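You operate a simulated robot arm through the tools that you are given. There is no shell and no other tool.

You are at the controls of a simulated robot arm. One attempt, no reset.

TASK
Leak-test plug No. 26 and sort it by the result.
Fine: latch it in, leave the dial alone; HOLDS goes in the tray marked GOOD, LEAKS in the one marked WORN.

Only the result counts: the job must be done as asked and must still hold three seconds after the hand-in. Knocking over, shifting, dropping, spilling or breaking anything else fails it.

THE ROBOT
A 6-joint arm with a four-finger gripper, fixed in place. Base frame: the origin is at the foot of the arm, x ahead of it, y to its left, z up. Units: mm, degrees, N and s.
Its first joint turns from -166.0 to 166.0 degrees. Payload 3.67 kg.
The TCP is the grasp point between the finger pads, 28 mm short of the fingertips. In the tool frame z runs along the fingers and y along their closing line. Largest opening 112 mm; the body of the gripper starts 73 mm behind the TCP.
Orientation is told as [roll, pitch, yaw] about the base's x, y, z axes, in that order, counted from this pose: with the fingers straight down and closing along the base's y, the tool's x points along the base's -x, its y along +y and its z along -z.

THE INTERFACE
- The arm moves only by the tool move_arm. Its argument "plan" is one flat list of numbers, 7 for each row, row after row: the shift along the tool's x, y, z in mm, then the turn, a rotation vector about the tool's x, y, z in degrees, then the opening in per cent of the stroke, from 0 (shut) to 100 (fully open). In form: [tx, ty, tz, wx, wy, wz, jaw, tx, ty, tz, wx, wy, wz, jaw, ...]. A call has 1 to 20 rows; each row is the pose to reach, as a shift and turn from the pose commanded when the call began, along the tool's axes at that moment. Each row takes 0.2 s and may step no farther than 50 mm and 8.6 degrees from the row before; otherwise, or with a gripper value out of range, the whole call is refused. Where a pose cannot be reached the arm comes as near as it can. A force on the tool above 90 N (or 10 N above the force at the start of the call, whichever is more), or a blocked arm, ends the call early, and 0.2 s more pass. The fingers move at their own pace and stop on an object; they squeeze with about 42 N. The grip force told is the motor's: it shows also when the fingers shut on nothing. Time passes only in rows, and 0.2 s behind the last, so rows that repeat a pose let the fingers close. The reply holds the time, the measured pose of the TCP, the force on the tool along the base axes, the opening and the grip force, in the units named above and with some noise, with the torque about the TCP (base axes, N m) and any sound that the robot's microphone picked up, and new pictures: "pictures" is both (left out), scene, wrist or none.
- Cameras (640 x 400 px; columns grow to the right, rows downward): "scene" is fixed at [52.1, 661, 1657]; the picture's right is [-0.55, -0.84, 0.00], its down [-0.71, 0.46, -0.53] and it looks along [0.45, -0.29, -0.85] (base axes); focal length 323 px, centre (320, 200). "wrist" rides on the gripper at [60, -18, -104] in the tool frame; the picture's right is [0.29, 0.96, 0.00], its down [-0.80, 0.24, -0.55] and it looks along [-0.53, 0.16, 0.83] (tool axes); focal length 234 px, centre (320, 200). There is no depth. A picture from a camera that has moved, and an enlarged one, comes with that camera's place and axes in the base frame and with its lens. The place of the scene camera against the robot may be out by one fixed shift of up to 25 mm in any direction.
- close_up(camera, box): a new picture of the part [left, top, right, bottom] of that camera's present view, enlarged. The clock stands still meanwhile.
- close_job(): hands the job in; it is judged then, once.

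Nothing tells you positions but the pictures and the camera data. Unless the task says otherwise, let go and move clear before handing in.

The tools are called after "Emit:" as a command line: name --argument value ..., lists and objects as JSON in quotes. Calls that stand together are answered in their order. move_arm: Moves the arm, as the interface text tells. Its arguments: {"type":"object","properties":{"plan":{"type":"array","items":{"type":"number"}},"pictures":{"type":"string","enum":["both","scene","wrist","none"]}},"required":["plan"]} The other tools are called the same way: close_up (camera, box) takes an enlarged picture of a part of a camera's view; close_job () hands the job in.

At the start:

```text
time: 0.0
ee_pos: [172.6, 404.0, 1318.1]
orientation: [0.1, 0.0, 0.0]
contact_force: [0.4, 0.2, -0.7]
moment: [-0.01, 0.02, 0.07]
gripper_width: 112.3
gripper_force: 0.0
```

scene: 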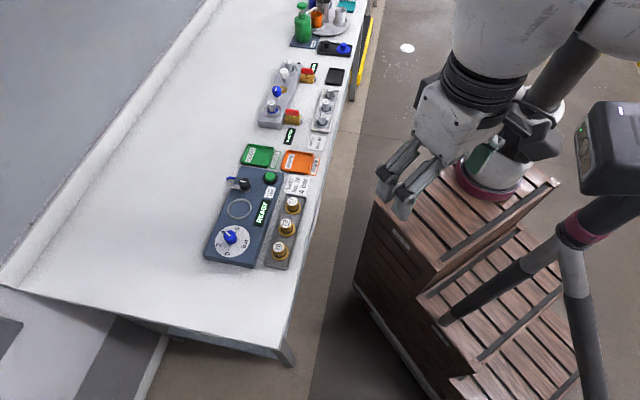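
wrist: 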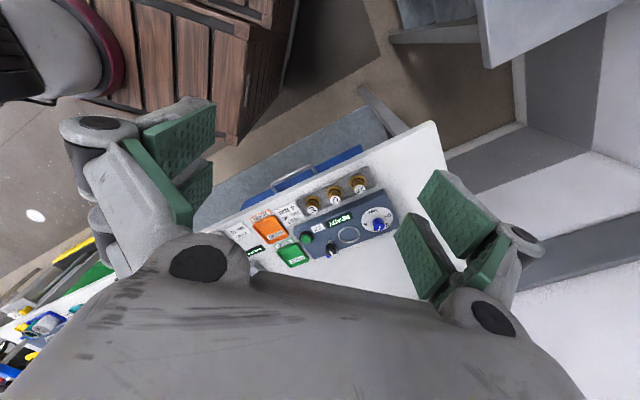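

I see a table with a test device (dial, round seat, display READY), three plugs in a rack, and green and orange trays. I'll look closer before moving.

Emit:
close_up --camera "scene" --box '[190, 130, 340, 280]'

Emit:
close_up --camera "scene" --box '[260, 180, 320, 280]'

Emit:
close_up --camera "wrist" --box '[220, 160, 410, 280]'

Emit:
close_up --camera "scene" --box '[230, 135, 330, 200]'

```text
2.67 times, centred on (265, 205) of scene
camera zoom: at [52.1, 661.0, 1657.0], right [-0.55, -0.84, 0.0], down [-0.71, 0.46, -0.53], along [0.45, -0.29, -0.85], focal length 862 px, centre (467, 187)
```

zoom: 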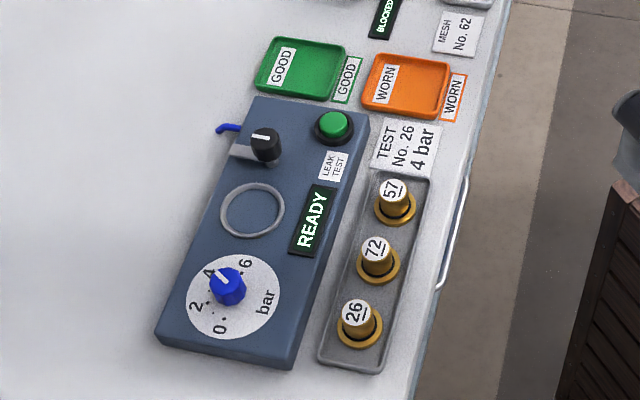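

```text
4.00 times, centred on (290, 230) of scene
camera zoom: at [52.1, 661.0, 1657.0], right [-0.55, -0.84, 0.0], down [-0.71, 0.46, -0.53], along [0.45, -0.29, -0.85], focal length 1292 px, centre (440, 80)
```

zoom: 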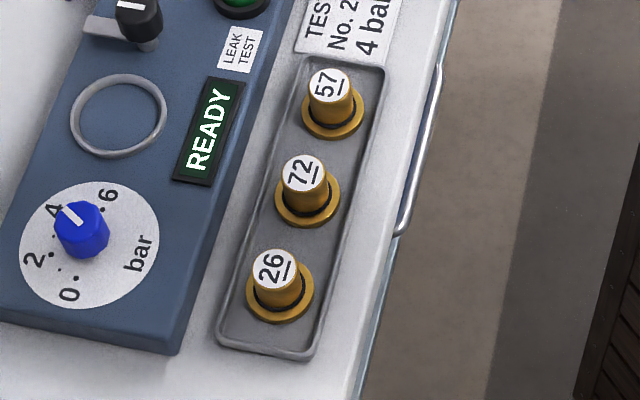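

```text
3.33 times, centred on (315, 220) of wrist
camera zoom: at [112.9, 386.5, 1422.9], right [-0.29, 0.96, 0.0], down [0.8, 0.24, 0.55], along [0.53, 0.16, -0.83], focal length 781 px, centre (337, 133)
```

zoom: 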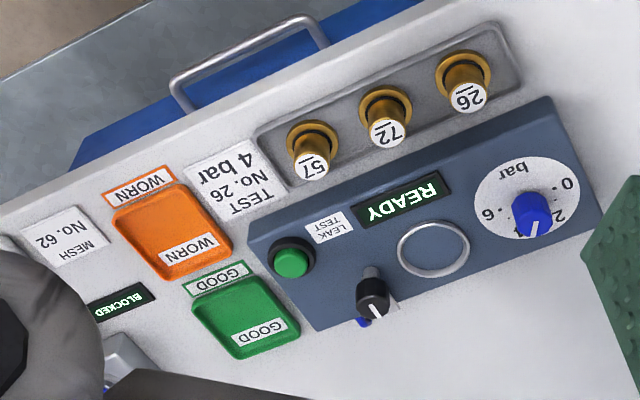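

```text
6.15 times, centred on (280, 168) of scene
camera zoom: at [52.1, 661.0, 1657.0], right [-0.55, -0.84, 0.0], down [-0.71, 0.46, -0.53], along [0.45, -0.29, -0.85], focal length 1988 px, centre (566, 400)
```

zoom: 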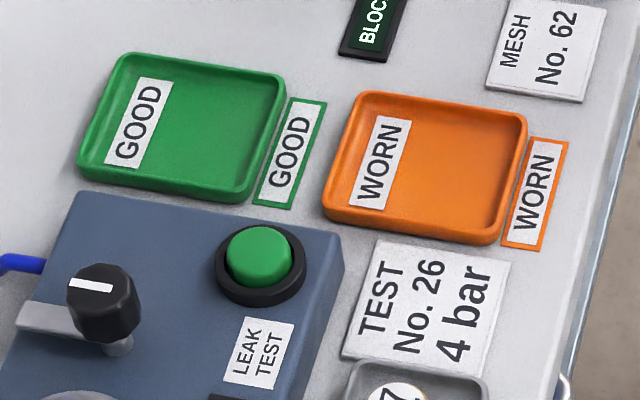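

The plug marked 26 is the rack end nearest the dial, around (380, 572, 915). The device runs at about 45° to the base axes, so I'll move above it with yaw 45° to get a closer wrist view.

Emit:
move_arm --plan '[-32, 11, 20, 0, 0, -6.4, 100, -64, 22, 40, 0, 0, -12.8, 100, -96, 33, 60, 0, 0, -19.2, 100, -128, 44, 80, 0, 0, -25.6, 100, -160, 55, 100, 0, 0, -32, 100, -192, 66, 120, 0, 0, -38.4, 100, -227, 76, 138, 0, 0, -45, 100]'

```text
time: 1.6
ee_pos: [397.3, 480.9, 1180.8]
orientation: [0.1, -0.1, 45.1]
contact_force: [-0.9, -0.6, 0.8]
moment: [0.03, -0.04, 0.02]
gripper_width: 111.9
gripper_force: 0.1
camera wrist: at [368.3, 426.1, 1285.4], right [-0.88, 0.47, 0.0], down [0.39, 0.73, 0.56], along [0.26, 0.49, -0.83], focal length 234 px, centre (320, 200)
```

scene: 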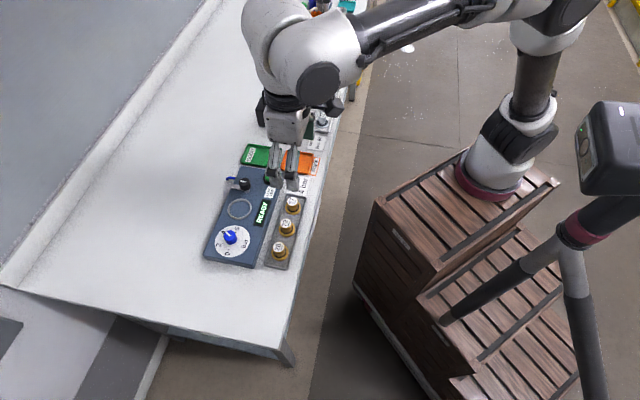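
wrist: 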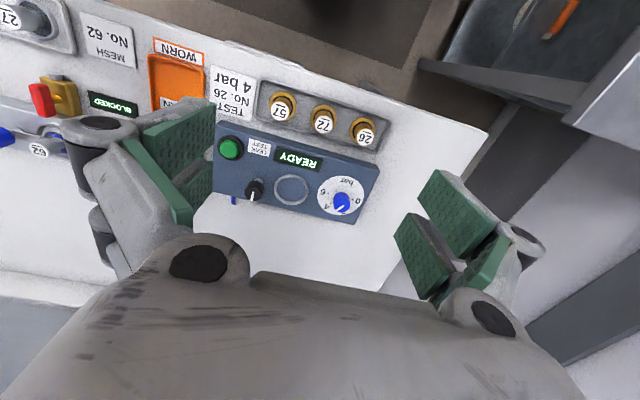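

The whole station is now in the wrist view. I'll enlarge it to measure parts and understand the latch.

Emit:
close_up --camera "wrist" --box '[200, 70, 400, 230]'

Emit:
close_up --camera "wrist" --box '[200, 120, 320, 220]'

Emit:
close_up --camera "wrist" --box '[250, 75, 400, 155]'

Emit:
close_up --camera "scene" --box '[200, 160, 320, 270]'

```text
2.50 times, centred on (300, 150) of wrist
camera zoom: at [368.3, 426.1, 1285.4], right [-0.88, 0.47, 0.0], down [0.39, 0.73, 0.56], along [0.26, 0.49, -0.83], focal length 585 px, centre (370, 325)
```

zoom: 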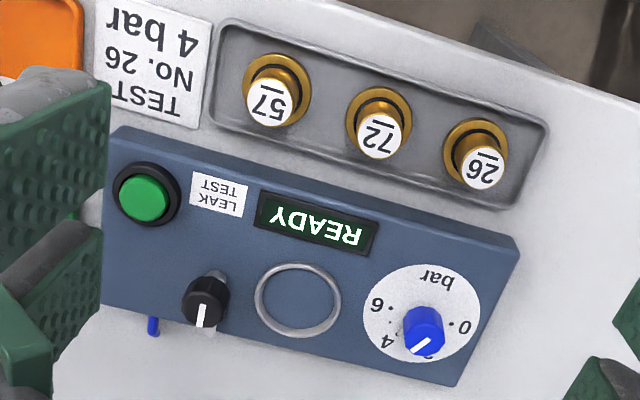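

```text
4.00 times, centred on (260, 170) of wrist
camera zoom: at [368.3, 426.1, 1285.4], right [-0.88, 0.47, 0.0], down [0.39, 0.73, 0.56], along [0.26, 0.49, -0.83], focal length 937 px, centre (560, 320)
```

zoom: 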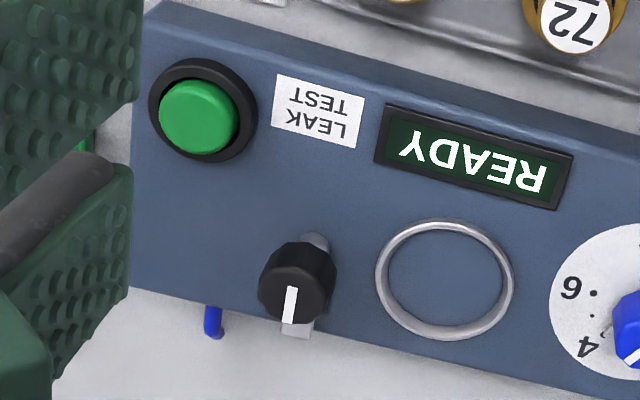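

```text
4.27 times, centred on (325, 115) of wrist
camera zoom: at [368.3, 426.1, 1285.4], right [-0.88, 0.47, 0.0], down [0.39, 0.73, 0.56], along [0.26, 0.49, -0.83], focal length 999 px, centre (299, 563)
```

zoom: 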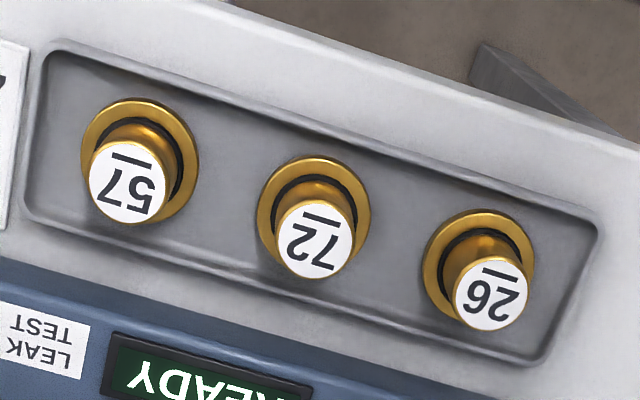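

```text
3.64 times, centred on (260, 215) of scene
camera zoom: at [52.1, 661.0, 1657.0], right [-0.55, -0.84, 0.0], down [-0.71, 0.46, -0.53], along [0.45, -0.29, -0.85], focal length 1175 px, centre (538, 146)
```

zoom: 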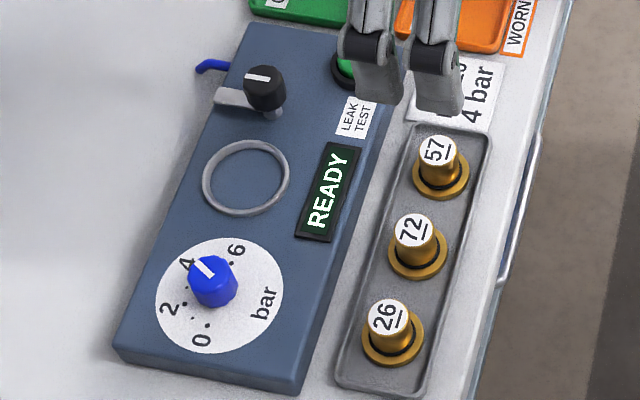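

Triangulating from the two wrist views gives the plug 26 top at about (363, 560, 940), the seat ring at (514, 591, 933) and the latch knob at about (560, 555, 957). I'll move closer to study the latch and the seat.

Emit:
move_arm --plan '[-29, -8, 25, 0, 0, 0, 100, -58, -16, 50, 0, 0, 0, 100, -86, -24, 75, 0, 0, 0, 100, -115, -31, 101, 0, 0, 0, 100]'

Emit:
close_up --camera "wrist" --box '[170, 100, 470, 280]'

Emit:
close_up --camera "scene" --box '[200, 160, 320, 270]'

```text
time: 2.6
ee_pos: [502.0, 538.3, 1085.1]
orientation: [0.1, -0.2, 45.0]
contact_force: [-0.1, -0.7, 0.6]
moment: [0.05, -0.06, -0.04]
gripper_width: 111.6
gripper_force: 0.0
camera wrist: at [472.9, 484.2, 1189.4], right [-0.88, 0.47, 0.0], down [0.39, 0.73, 0.56], along [0.26, 0.49, -0.83], focal length 234 px, centre (320, 200)
```

scene: 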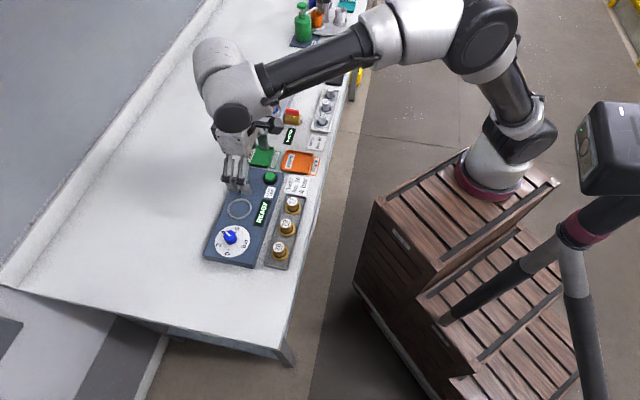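
wrist: 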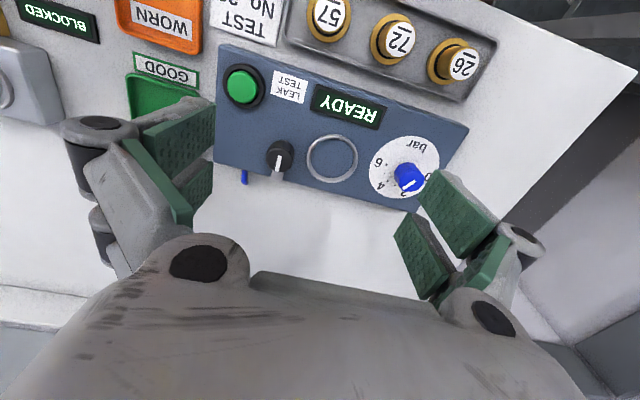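

```text
2.13 times, centred on (320, 190) of wrist
camera zoom: at [472.9, 484.2, 1189.4], right [-0.88, 0.47, 0.0], down [0.39, 0.73, 0.56], along [0.26, 0.49, -0.83], focal length 500 px, centre (320, 221)
```

zoom: 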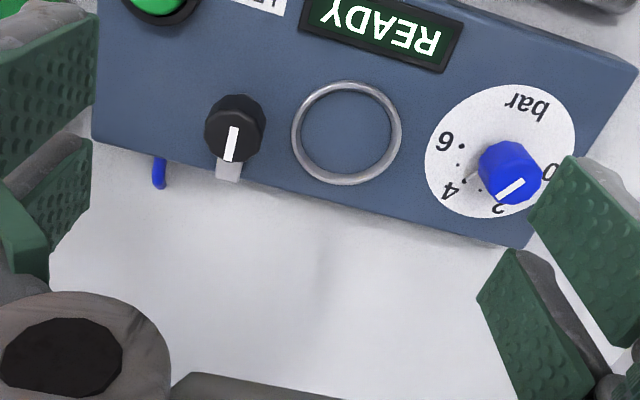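

```text
3.64 times, centred on (260, 215) of scene
camera zoom: at [52.1, 661.0, 1657.0], right [-0.55, -0.84, 0.0], down [-0.71, 0.46, -0.53], along [0.45, -0.29, -0.85], focal length 1175 px, centre (538, 146)
```

zoom: 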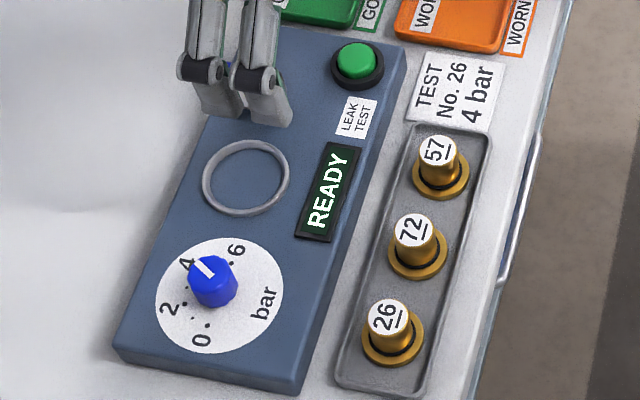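

The dial already stands at 4, and the latch bar points away from the robot; it has to swing 90° over the seat. Next I go above plug 26 at about z 1010 with the jaws part open to check alignment.

Emit:
move_arm --plan '[21, 28, 17, 0, 0, 0, 80, 42, 57, 35, 0, 0, 0, 60, 63, 85, 52, 0, 0, 0, 45, 84, 113, 69, 0, 0, 0, 45, 84, 113, 69, 0, 0, 0, 45, 84, 113, 69, 0, 0, 0, 45]'

Emit:
close_up --camera "wrist" --box '[220, 100, 420, 260]'

Emit:
close_up --camera "scene" --box '[200, 160, 320, 280]'

```text
time: 4.0
ee_pos: [362.2, 561.9, 1010.1]
orientation: [0.0, -0.1, 45.0]
contact_force: [-0.5, 0.3, 0.0]
moment: [0.03, -0.02, -0.03]
gripper_width: 50.6
gripper_force: 0.2
camera wrist: at [332.6, 506.7, 1116.0], right [-0.88, 0.47, 0.0], down [0.39, 0.73, 0.56], along [0.26, 0.49, -0.83], focal length 234 px, centre (320, 200)
```

scene: 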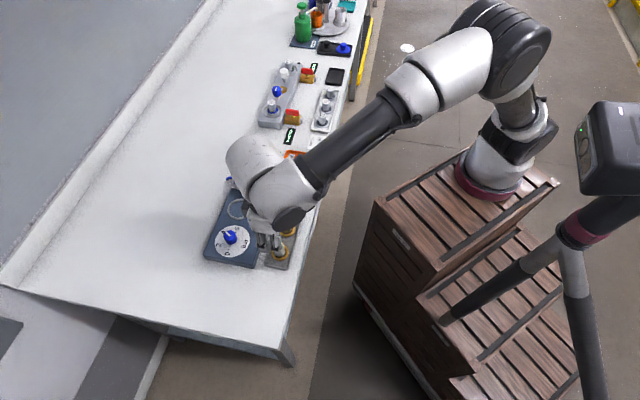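
wrist: 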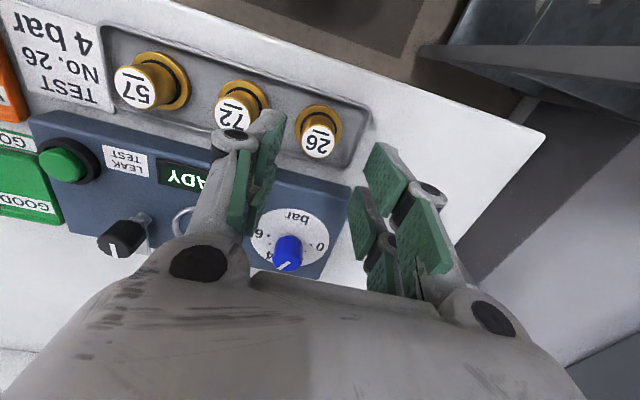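

```text
2.50 times, centred on (320, 180) of wrist
camera zoom: at [332.6, 506.7, 1116.0], right [-0.88, 0.47, 0.0], down [0.39, 0.73, 0.56], along [0.26, 0.49, -0.83], focal length 585 px, centre (320, 250)
```

zoom: 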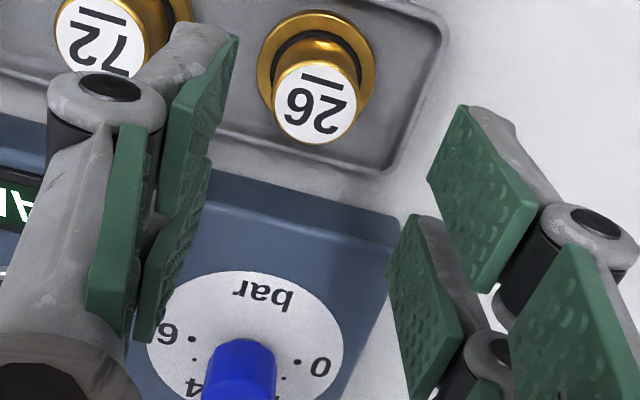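

```text
3.33 times, centred on (260, 220) of scene
camera zoom: at [52.1, 661.0, 1657.0], right [-0.55, -0.84, 0.0], down [-0.71, 0.46, -0.53], along [0.45, -0.29, -0.85], focal length 1077 px, centre (520, 133)
```

zoom: 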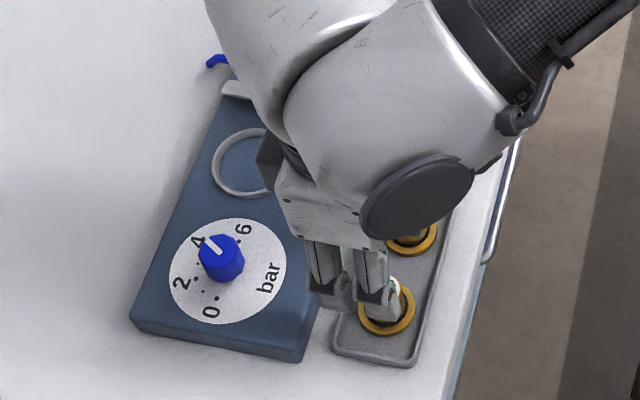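

The plug top checks out at (363.5, 561, 940) with the flange at about z 905, and the TCP is centred over it. I descend to z 938 and close on the knob.

Emit:
move_arm --plan '[0, 0, 35, 0, 0, 0, 45, 0, 0, 58, 0, 0, 0, 45, 0, 0, 72, 0, 0, 0, 45, 0, 0, 72, 0, 0, 0, 45]'

Emit:
close_up --camera "wrist" --box '[220, 100, 420, 260]'

```text
time: 5.0
ee_pos: [362.8, 560.9, 936.0]
orientation: [0.0, -0.1, 44.9]
contact_force: [0.4, 0.8, 0.3]
moment: [0.0, 0.04, -0.02]
gripper_width: 50.6
gripper_force: 0.1
camera wrist: at [333.2, 505.8, 1042.0], right [-0.88, 0.47, 0.0], down [0.39, 0.73, 0.56], along [0.26, 0.49, -0.83], focal length 234 px, centre (320, 200)
```

scene: 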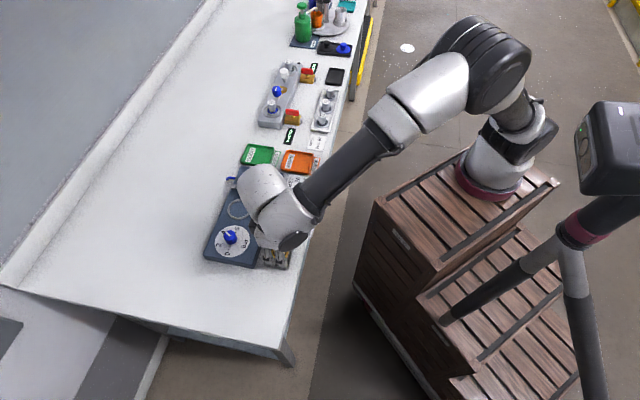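
wrist: 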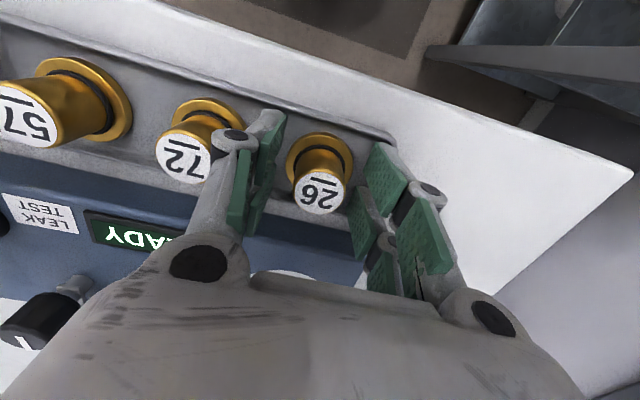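

```text
2.50 times, centred on (320, 180) of wrist
camera zoom: at [333.2, 505.8, 1042.0], right [-0.88, 0.47, 0.0], down [0.39, 0.73, 0.56], along [0.26, 0.49, -0.83], focal length 585 px, centre (320, 250)
```

zoom: 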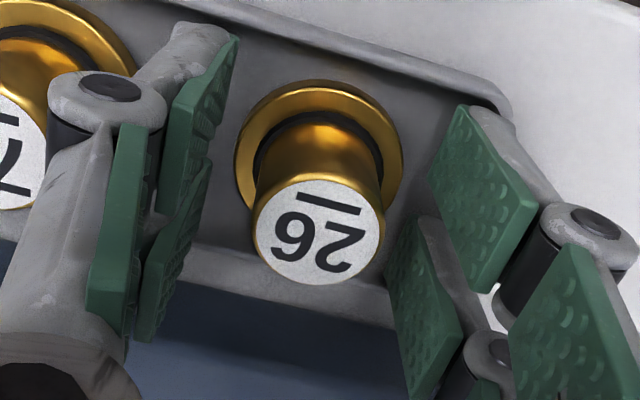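

The plug is centred between the pads. Closing now, then lifting slightly to check the grip.

Emit:
move_arm --plan '[0, 0, 1, 0, 0, 0, 30, 0, 0, 1, 0, 0, 0, 10, 0, 0, 1, 0, 0, 0, 0, 0, 0, 1, 0, 0, 0, 0, 0, 0, 1, 0, 0, 0, 0]'

Emit:
close_up --camera "wrist" --box '[220, 100, 420, 260]'

```text
time: 6.2
ee_pos: [362.8, 562.6, 937.9]
orientation: [0.1, -0.2, 45.1]
contact_force: [2.8, 6.3, 28.8]
moment: [0.08, -0.04, -0.01]
gripper_width: 24.7
gripper_force: 41.9
camera wrist: at [332.9, 506.5, 1042.9], right [-0.88, 0.47, 0.0], down [0.39, 0.73, 0.56], along [0.26, 0.49, -0.83], focal length 234 px, centre (320, 200)
```

scene: 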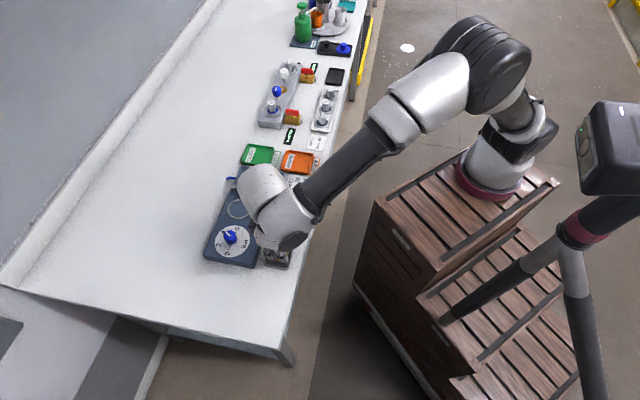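
wrist: 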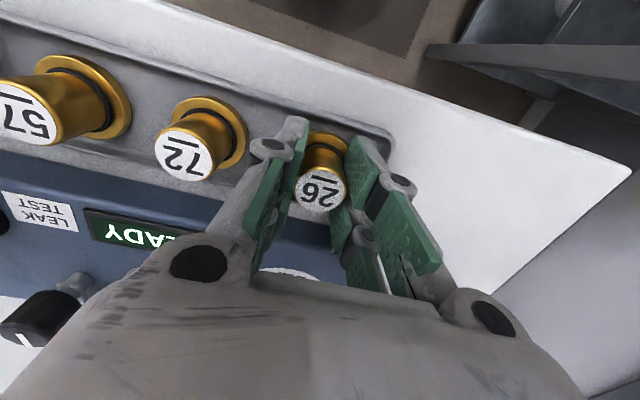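

```text
2.50 times, centred on (320, 180) of wrist
camera zoom: at [332.9, 506.5, 1042.9], right [-0.88, 0.47, 0.0], down [0.39, 0.73, 0.56], along [0.26, 0.49, -0.83], focal length 585 px, centre (320, 250)
```

zoom: 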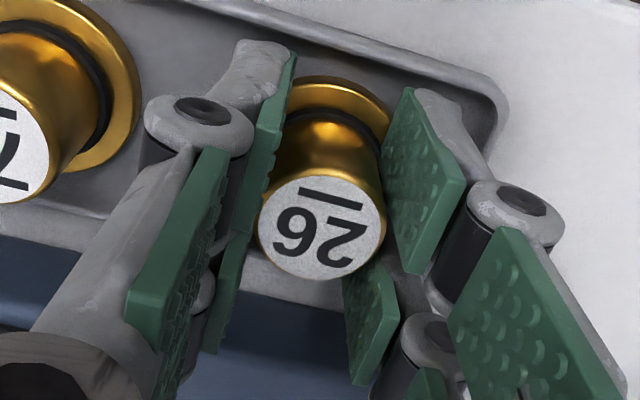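

Gripped at 24.7 mm wide. I lift straight up 100 mm and look at the plug.

Emit:
move_arm --plan '[0, 0, -10, 0, 0, 0, 0, 0, 0, -35, 0, 0, 0, 0, 0, 0, -65, 0, 0, 0, 0, 0, 0, -95, 0, 0, 0, 0, 0, 0, -110, 0, 0, 0, 0, 0, 0, -110, 0, 0, 0, 0]'

Emit:
close_up --camera "wrist" --box '[220, 100, 420, 260]'

Emit:
close_up --camera "scene" --box '[200, 160, 320, 280]'

```text
time: 7.6
ee_pos: [365.2, 561.4, 1046.6]
orientation: [0.0, -0.2, 45.1]
contact_force: [-0.9, 0.1, 0.7]
moment: [0.02, 0.03, 0.01]
gripper_width: 0.0
gripper_force: 35.4
camera wrist: at [334.7, 506.8, 1151.7], right [-0.88, 0.47, 0.0], down [0.39, 0.73, 0.56], along [0.26, 0.49, -0.83], focal length 234 px, centre (320, 200)
```

scene: 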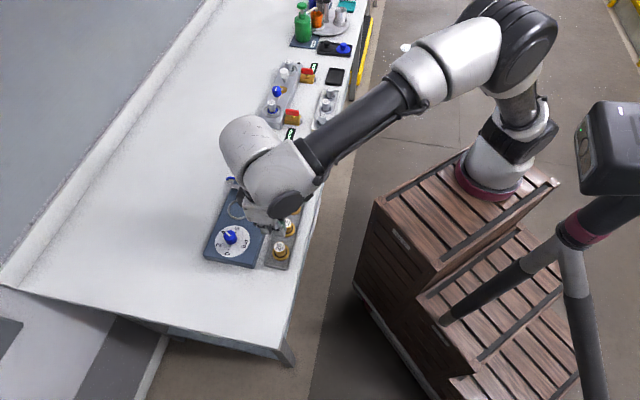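
wrist: 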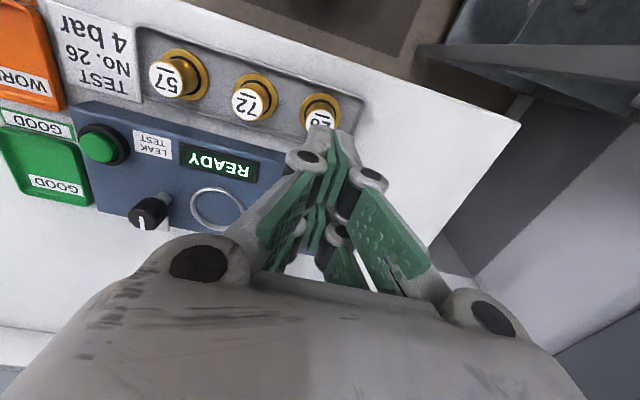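

```text
2.50 times, centred on (320, 180) of wrist
camera zoom: at [334.7, 506.8, 1151.7], right [-0.88, 0.47, 0.0], down [0.39, 0.73, 0.56], along [0.26, 0.49, -0.83], focal length 585 px, centre (320, 250)
```

zoom: 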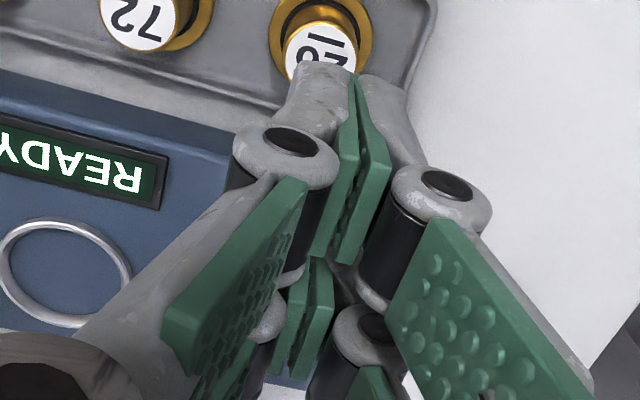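

```text
3.33 times, centred on (260, 220) of scene
camera zoom: at [52.1, 661.0, 1657.0], right [-0.55, -0.84, 0.0], down [-0.71, 0.46, -0.53], along [0.45, -0.29, -0.85], focal length 1077 px, centre (520, 133)
```

zoom: 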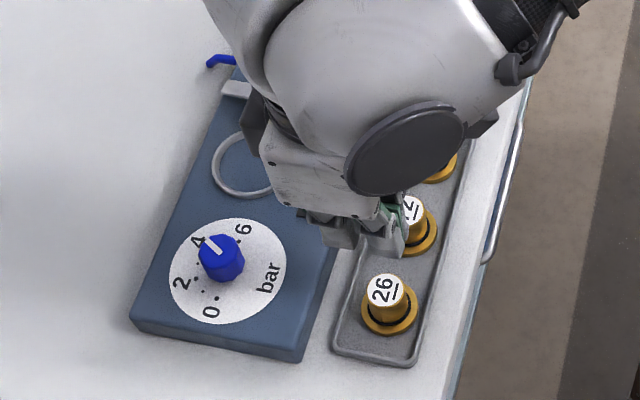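

The fingers slipped off; plug 26 is still standing in its rack place. The closing gave an upward push of 29 N, so the tips probably bore on the flange. I'll reopen, come down 4 mm higher, and watch forces more carefully.

Emit:
move_arm --plan '[0, 0, 0, 0, 0, 0, 45, 0, 0, 0, 0, 0, 0, 45, 0, 0, 40, 0, 0, 0, 45, 0, 0, 75, 0, 0, 0, 45, 0, 0, 95, 0, 0, 0, 45, 0, 0, 106, 0, 0, 0, 45, 0, 0, 106, 0, 0, 0, 45]' --pictures "wrist"

Emit:
close_up --camera "wrist" --box '[220, 100, 420, 260]'

Emit:
close_up --camera "scene" --box '[220, 180, 320, 280]'

```text
time: 9.2
ee_pos: [364.1, 562.4, 941.1]
orientation: [0.1, -0.2, 44.9]
contact_force: [0.7, -0.6, 0.3]
moment: [0.02, 0.01, 0.05]
gripper_width: 50.4
gripper_force: 0.0
camera wrist: at [334.7, 507.6, 1046.1], right [-0.88, 0.47, 0.0], down [0.39, 0.73, 0.56], along [0.26, 0.49, -0.83], focal length 234 px, centre (320, 200)
```

wrist: 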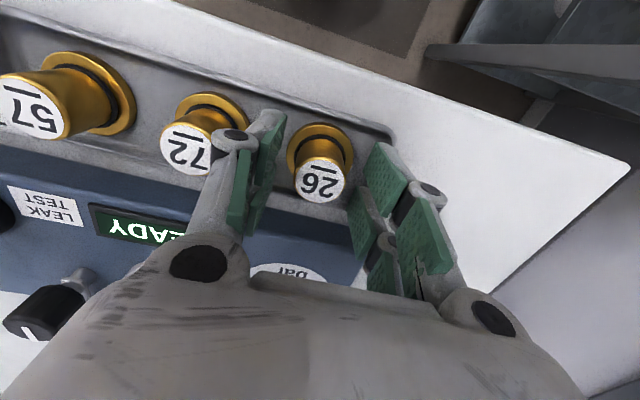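

```text
2.50 times, centred on (320, 180) of wrist
camera zoom: at [334.7, 507.6, 1046.1], right [-0.88, 0.47, 0.0], down [0.39, 0.73, 0.56], along [0.26, 0.49, -0.83], focal length 585 px, centre (320, 250)
```

zoom: 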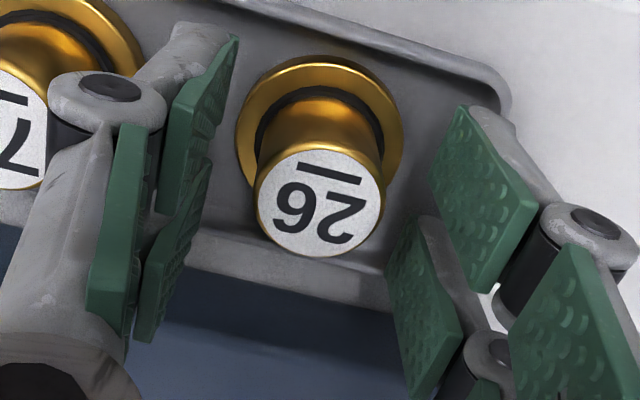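

```text
4.00 times, centred on (270, 230) of scene
camera zoom: at [52.1, 661.0, 1657.0], right [-0.55, -0.84, 0.0], down [-0.71, 0.46, -0.53], along [0.45, -0.29, -0.85], focal length 1292 px, centre (520, 80)
```

zoom: 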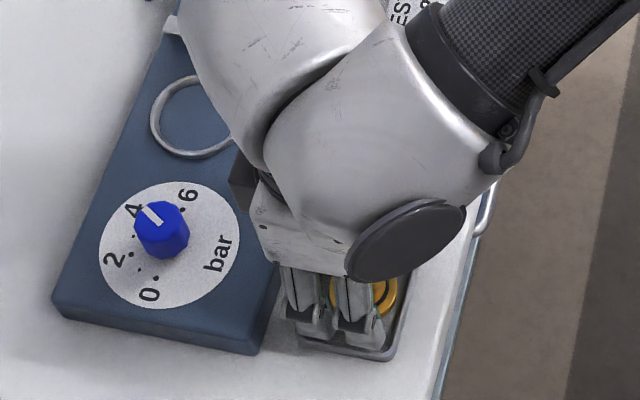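

Position is good at z 941. I'll close here and watch the contact force before lifting.

Emit:
move_arm --plan '[0, 0, 0, 0, 0, 0, 20, 0, 0, 0, 0, 0, 0, 0, 0, 0, 0, 0, 0, 0, 0, 0, 0, 0, 0, 0, 0, 0]' --pictures "none"

Emit:
move_arm --plan '[0, 0, -1, 0, 0, 0, 0, 0, 0, -2, 0, 0, 0, 0]' --pictures "wrist"

Emit:
close_up --camera "wrist" --box '[220, 100, 420, 260]'

```text
time: 10.2
ee_pos: [364.8, 562.5, 940.9]
orientation: [0.0, -0.1, 45.0]
contact_force: [-0.1, 0.0, 0.1]
moment: [-0.01, -0.06, -0.01]
gripper_width: 26.1
gripper_force: 41.9
```

```text
time: 10.8
ee_pos: [363.7, 559.7, 944.3]
orientation: [-0.1, -0.2, 45.0]
contact_force: [-0.7, 0.1, -0.1]
moment: [-0.01, 0.0, -0.03]
gripper_width: 25.8
gripper_force: 42.1
camera wrist: at [334.2, 506.5, 1048.2], right [-0.88, 0.47, 0.0], down [0.39, 0.73, 0.55], along [0.26, 0.49, -0.83], focal length 234 px, centre (320, 200)
```

wrist: 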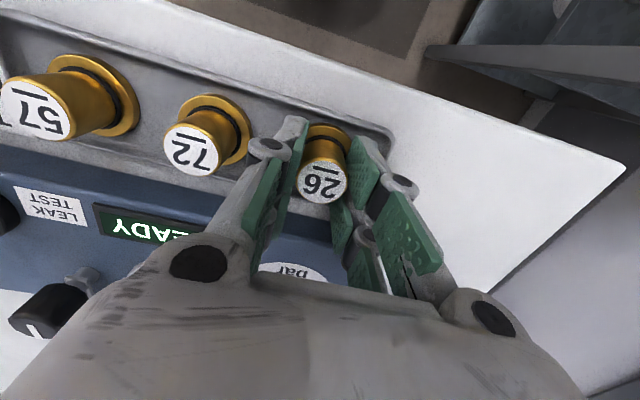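

```text
2.50 times, centred on (320, 180) of wrist
camera zoom: at [334.2, 506.5, 1048.2], right [-0.88, 0.47, 0.0], down [0.39, 0.73, 0.55], along [0.26, 0.49, -0.83], focal length 585 px, centre (320, 250)
```

zoom: 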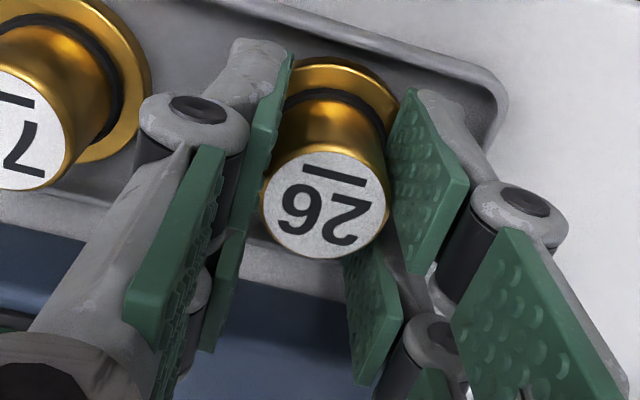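

No adverse force this time and the plug seems to move with the gripper. Lifting on gently.

Emit:
move_arm --plan '[0, 0, -2, 0, 0, 0, 0, 0, 0, -5, 0, 0, 0, 0, 0, 0, -9, 0, 0, 0, 0, 0, 0, -14, 0, 0, 0, 0]' --pictures "wrist"

Emit:
close_up --camera "wrist" --box '[220, 100, 420, 260]'

```text
time: 11.8
ee_pos: [364.4, 560.3, 956.0]
orientation: [0.0, -0.1, 45.0]
contact_force: [0.3, -0.1, -2.0]
moment: [0.0, 0.01, -0.01]
gripper_width: 25.9
gripper_force: 42.0
camera wrist: at [335.0, 505.0, 1061.7], right [-0.88, 0.47, 0.0], down [0.39, 0.73, 0.56], along [0.26, 0.49, -0.83], focal length 234 px, centre (320, 200)
```

wrist: 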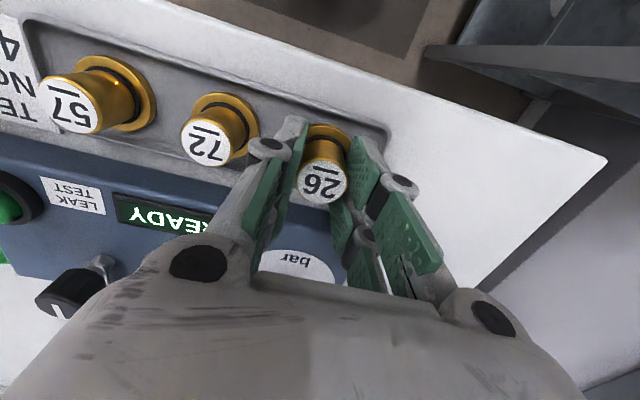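

```text
2.50 times, centred on (320, 180) of wrist
camera zoom: at [335.0, 505.0, 1061.7], right [-0.88, 0.47, 0.0], down [0.39, 0.73, 0.56], along [0.26, 0.49, -0.83], focal length 585 px, centre (320, 250)
```

zoom: 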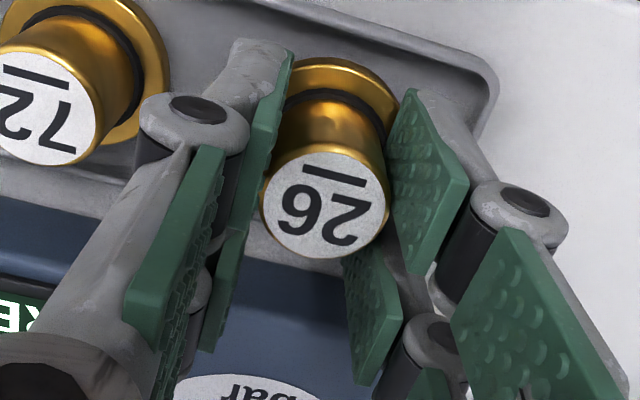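

The plug is coming up with the gripper (weight about 2 N). I lift it clear.

Emit:
move_arm --plan '[0, 0, -6, 0, 0, 0, 0, 0, 0, -16, 0, 0, 0, 0, 0, 0, -30, 0, 0, 0, 0, 0, 0, -46, 0, 0, 0, 0, 0, 0, -60, 0, 0, 0, 0, 0, 0, -68, 0, 0, 0, 0, 0, 0, -70, 0, 0, 0, 0]'

Emit:
close_up --camera "wrist" --box '[220, 100, 420, 260]'

Emit:
close_up --camera "scene" --box '[220, 170, 320, 270]'

```text
time: 13.4
ee_pos: [362.5, 562.1, 1026.1]
orientation: [0.1, -0.1, 45.1]
contact_force: [0.2, -0.1, -1.6]
moment: [-0.01, 0.04, 0.01]
gripper_width: 26.1
gripper_force: 42.4
camera wrist: at [333.7, 506.2, 1131.7], right [-0.88, 0.47, 0.0], down [0.39, 0.73, 0.56], along [0.26, 0.49, -0.83], focal length 234 px, centre (320, 200)
```

scene: 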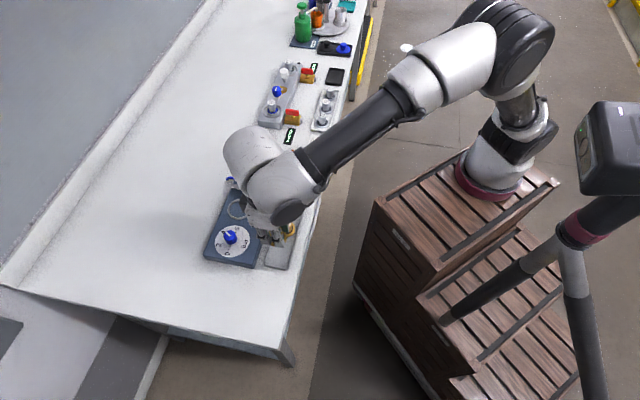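
wrist: 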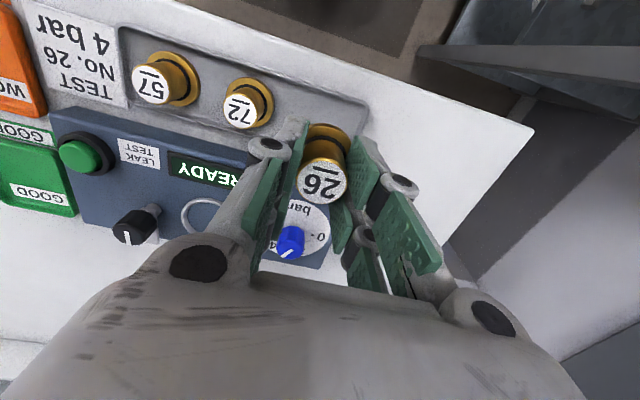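

```text
2.50 times, centred on (320, 180) of wrist
camera zoom: at [333.7, 506.2, 1131.7], right [-0.88, 0.47, 0.0], down [0.39, 0.73, 0.56], along [0.26, 0.49, -0.83], focal length 585 px, centre (320, 250)
```

zoom: 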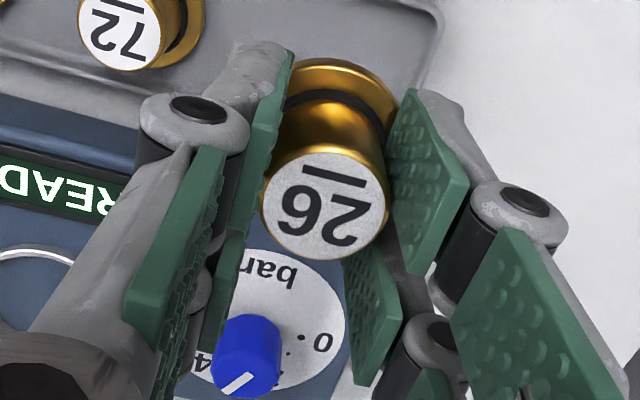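

```text
4.00 times, centred on (270, 220) of scene
camera zoom: at [52.1, 661.0, 1657.0], right [-0.55, -0.84, 0.0], down [-0.71, 0.46, -0.53], along [0.45, -0.29, -0.85], focal length 1292 px, centre (520, 120)
```

zoom: 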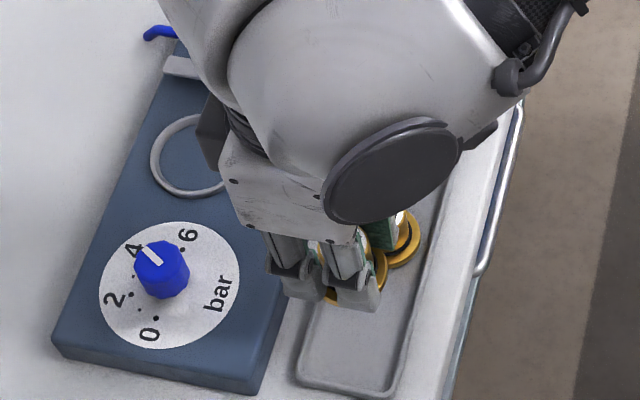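

Plug 26 is firmly held and has a flat flange base. I carry it above the seat ring at (514, 590.5) and check the alignment.

Emit:
move_arm --plan '[-15, -10, 0, 0, 0, 0, 0, -40, -26, 0, 0, 0, 0, 0, -66, -43, 0, 0, 0, 0, 0, -92, -60, 0, 0, 0, 0, 0, -116, -77, 0, 0, 0, 0, 0, -128, -85, 0, 0, 0, 0, 0, -128, -85, 0, 0, 0, 0, 0]'

Emit:
close_up --camera "wrist" --box '[190, 70, 430, 260]'

Emit:
close_up --camera "scene" --box '[200, 160, 300, 260]'

```text
time: 15.0
ee_pos: [513.7, 591.5, 1025.5]
orientation: [-0.1, -0.2, 45.1]
contact_force: [0.8, 0.2, -0.7]
moment: [-0.01, -0.05, 0.01]
gripper_width: 25.6
gripper_force: 41.7
camera wrist: at [485.7, 535.2, 1130.2], right [-0.88, 0.47, 0.0], down [0.39, 0.73, 0.56], along [0.26, 0.49, -0.83], focal length 234 px, centre (320, 200)
```

scene: 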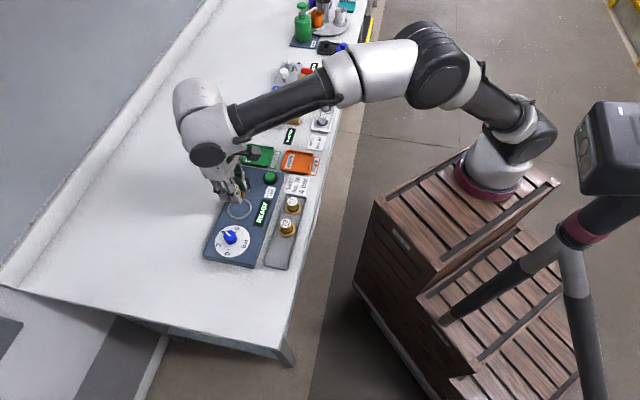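
wrist: 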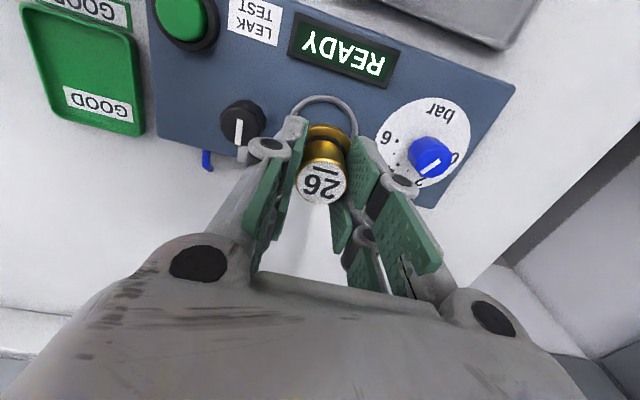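

```text
2.11 times, centred on (310, 165) of wrist
camera zoom: at [485.7, 535.2, 1130.2], right [-0.88, 0.47, 0.0], down [0.39, 0.73, 0.56], along [0.26, 0.49, -0.83], focal length 493 px, centre (341, 274)
```

zoom: 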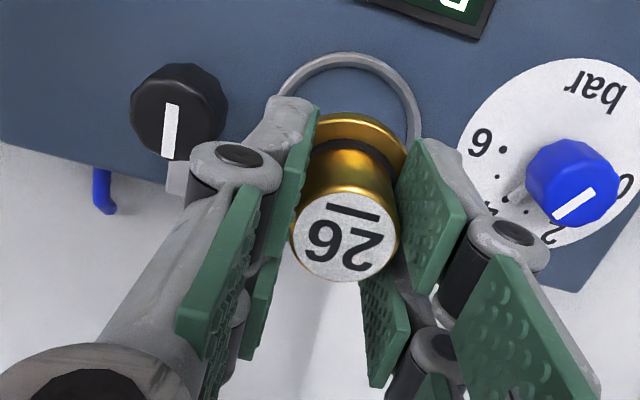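

```text
4.00 times, centred on (250, 210) of scene
camera zoom: at [52.1, 661.0, 1657.0], right [-0.55, -0.84, 0.0], down [-0.71, 0.46, -0.53], along [0.45, -0.29, -0.85], focal length 1292 px, centre (600, 160)
```

zoom: 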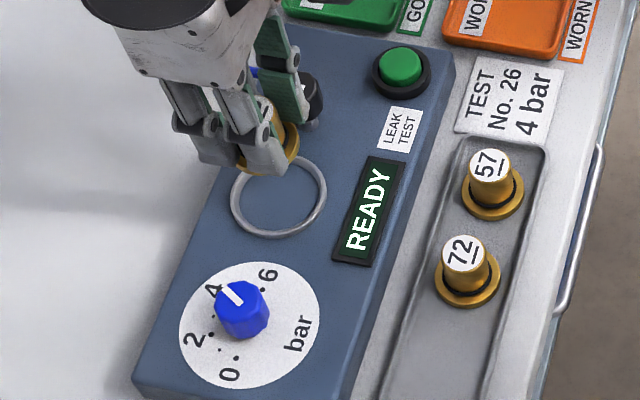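

Roughly above the ring. I enlarge the ring area to refine the offset.

Emit:
close_up --camera "wrist" --box '[270, 70, 410, 160]'

Emit:
close_up --camera "scene" --box '[220, 175, 270, 225]'

```text
4.44 times, centred on (340, 115) of wrist
camera zoom: at [485.7, 535.2, 1130.2], right [-0.88, 0.47, 0.0], down [0.39, 0.73, 0.56], along [0.26, 0.49, -0.83], focal length 1041 px, centre (231, 578)
```

zoom: 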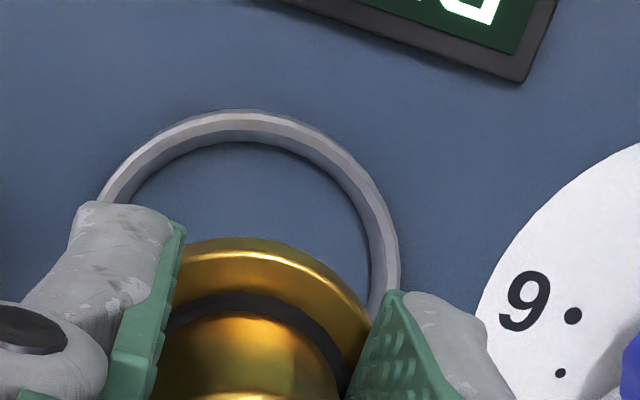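

```text
8.00 times, centred on (245, 200) of scene
camera zoom: at [52.1, 661.0, 1657.0], right [-0.55, -0.84, 0.0], down [-0.71, 0.46, -0.53], along [0.45, -0.29, -0.85], focal length 2585 px, centre (920, 200)
```

zoom: 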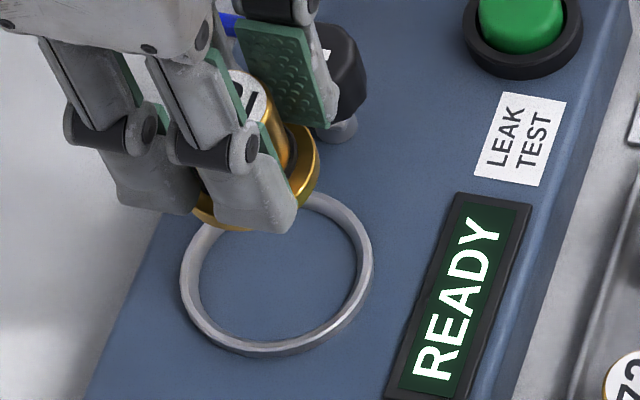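

The ring centre comes out about 1–1.5 mm off the held plug's axis, well within the roughly 4 mm radial clearance. I correct by that amount and descend in stages.

Emit:
move_arm --plan '[-0.5, 1.3, 12, 0, 0, 0, 0, -0.5, 1.3, 26, 0, 0, 0, 0, -0.5, 1.3, 34, 0, 0, 0, 0, -0.5, 1.3, 34, 0, 0, 0, 0]' --pictures "both"

Emit:
close_up --camera "wrist" --box '[250, 70, 410, 180]'

Emit:
close_up --camera "scene" --box '[215, 170, 275, 230]'

```text
time: 16.0
ee_pos: [516.0, 590.6, 993.4]
orientation: [-0.1, 0.0, 44.9]
contact_force: [0.2, 0.5, -2.5]
moment: [-0.01, 0.01, 0.04]
gripper_width: 26.0
gripper_force: 41.5
camera wrist: at [486.0, 536.4, 1098.0], right [-0.88, 0.47, 0.0], down [0.39, 0.73, 0.55], along [0.26, 0.49, -0.83], focal length 234 px, centre (320, 200)
```

scene: 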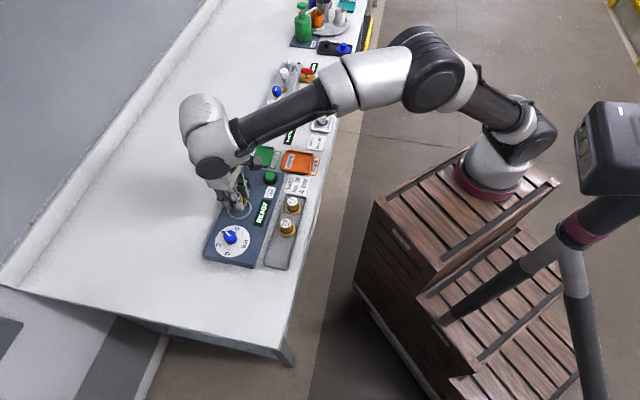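
wrist: 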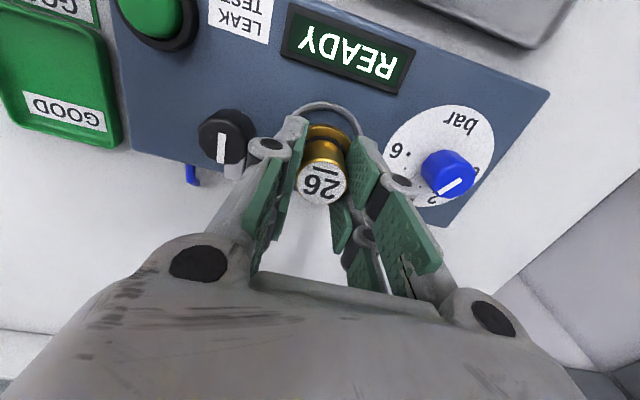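

```text
3.64 times, centred on (330, 125) of wrist
camera zoom: at [486.0, 536.4, 1098.0], right [-0.88, 0.47, 0.0], down [0.39, 0.73, 0.55], along [0.26, 0.49, -0.83], focal length 852 px, centre (284, 473)
```

zoom: 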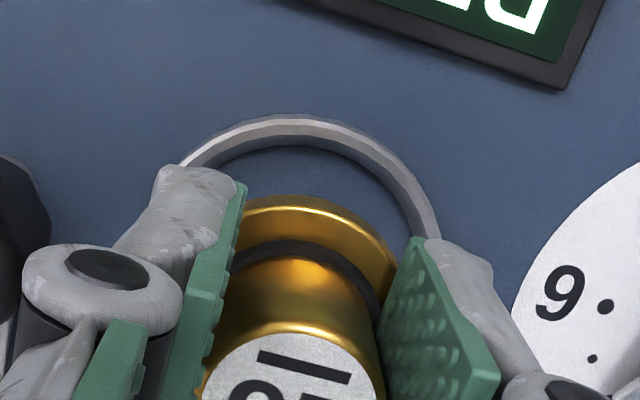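

```text
6.67 times, centred on (245, 200) of scene
camera zoom: at [52.1, 661.0, 1657.0], right [-0.55, -0.84, 0.0], down [-0.71, 0.46, -0.53], along [0.45, -0.29, -0.85], focal length 2154 px, centre (820, 200)
```

zoom: 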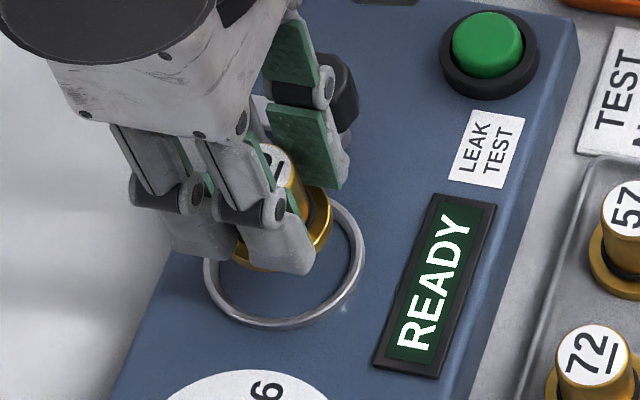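

The plug is centred over the ring. I keep descending in small steps, watching for contact.

Emit:
move_arm --plan '[0, 0, 3, 0, 0, 0, 0, 0, 0, 6, 0, 0, 0, 0, 0, 0, 6, 0, 0, 0, 0]' --pictures "none"

Emit:
move_arm --plan '[0, 0, 2, 0, 0, 0, 0, 0, 0, 3, 0, 0, 0, 0]' --pictures "wrist"

Emit:
close_up --camera "wrist" --box '[250, 70, 410, 180]'

```text
time: 16.8
ee_pos: [515.6, 591.6, 987.0]
orientation: [0.0, -0.1, 45.1]
contact_force: [0.4, -0.7, -2.1]
moment: [-0.02, 0.0, 0.03]
gripper_width: 25.7
gripper_force: 42.1
```

```text
time: 17.4
ee_pos: [513.1, 591.2, 984.3]
orientation: [0.2, -0.1, 45.0]
contact_force: [0.4, 0.3, -1.9]
moment: [0.02, 0.01, 0.01]
gripper_width: 25.7
gripper_force: 41.7
camera wrist: at [485.1, 537.1, 1089.3], right [-0.88, 0.47, 0.0], down [0.39, 0.73, 0.56], along [0.26, 0.49, -0.83], focal length 234 px, centre (320, 200)
```

wrist: 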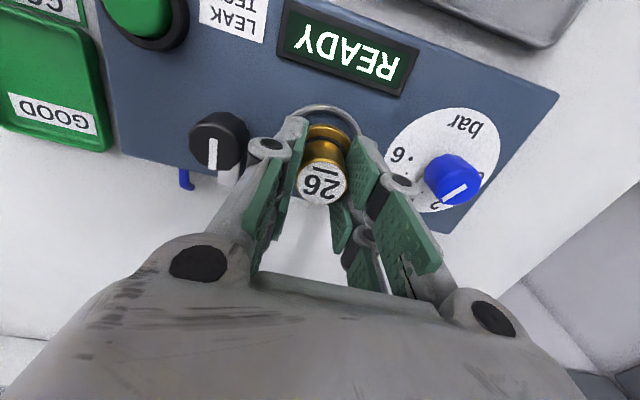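

```text
3.64 times, centred on (330, 125) of wrist
camera zoom: at [485.1, 537.1, 1089.3], right [-0.88, 0.47, 0.0], down [0.39, 0.73, 0.56], along [0.26, 0.49, -0.83], focal length 852 px, centre (284, 473)
```

zoom: 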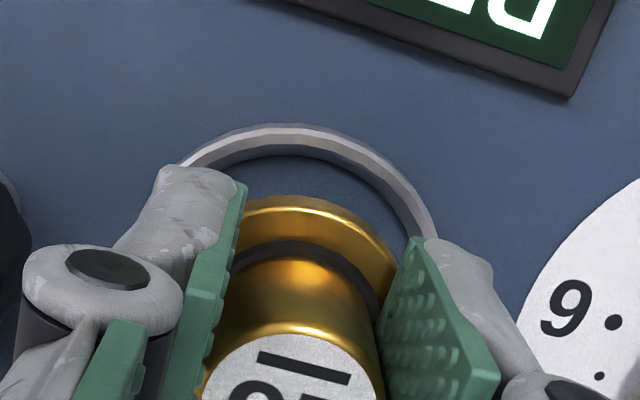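

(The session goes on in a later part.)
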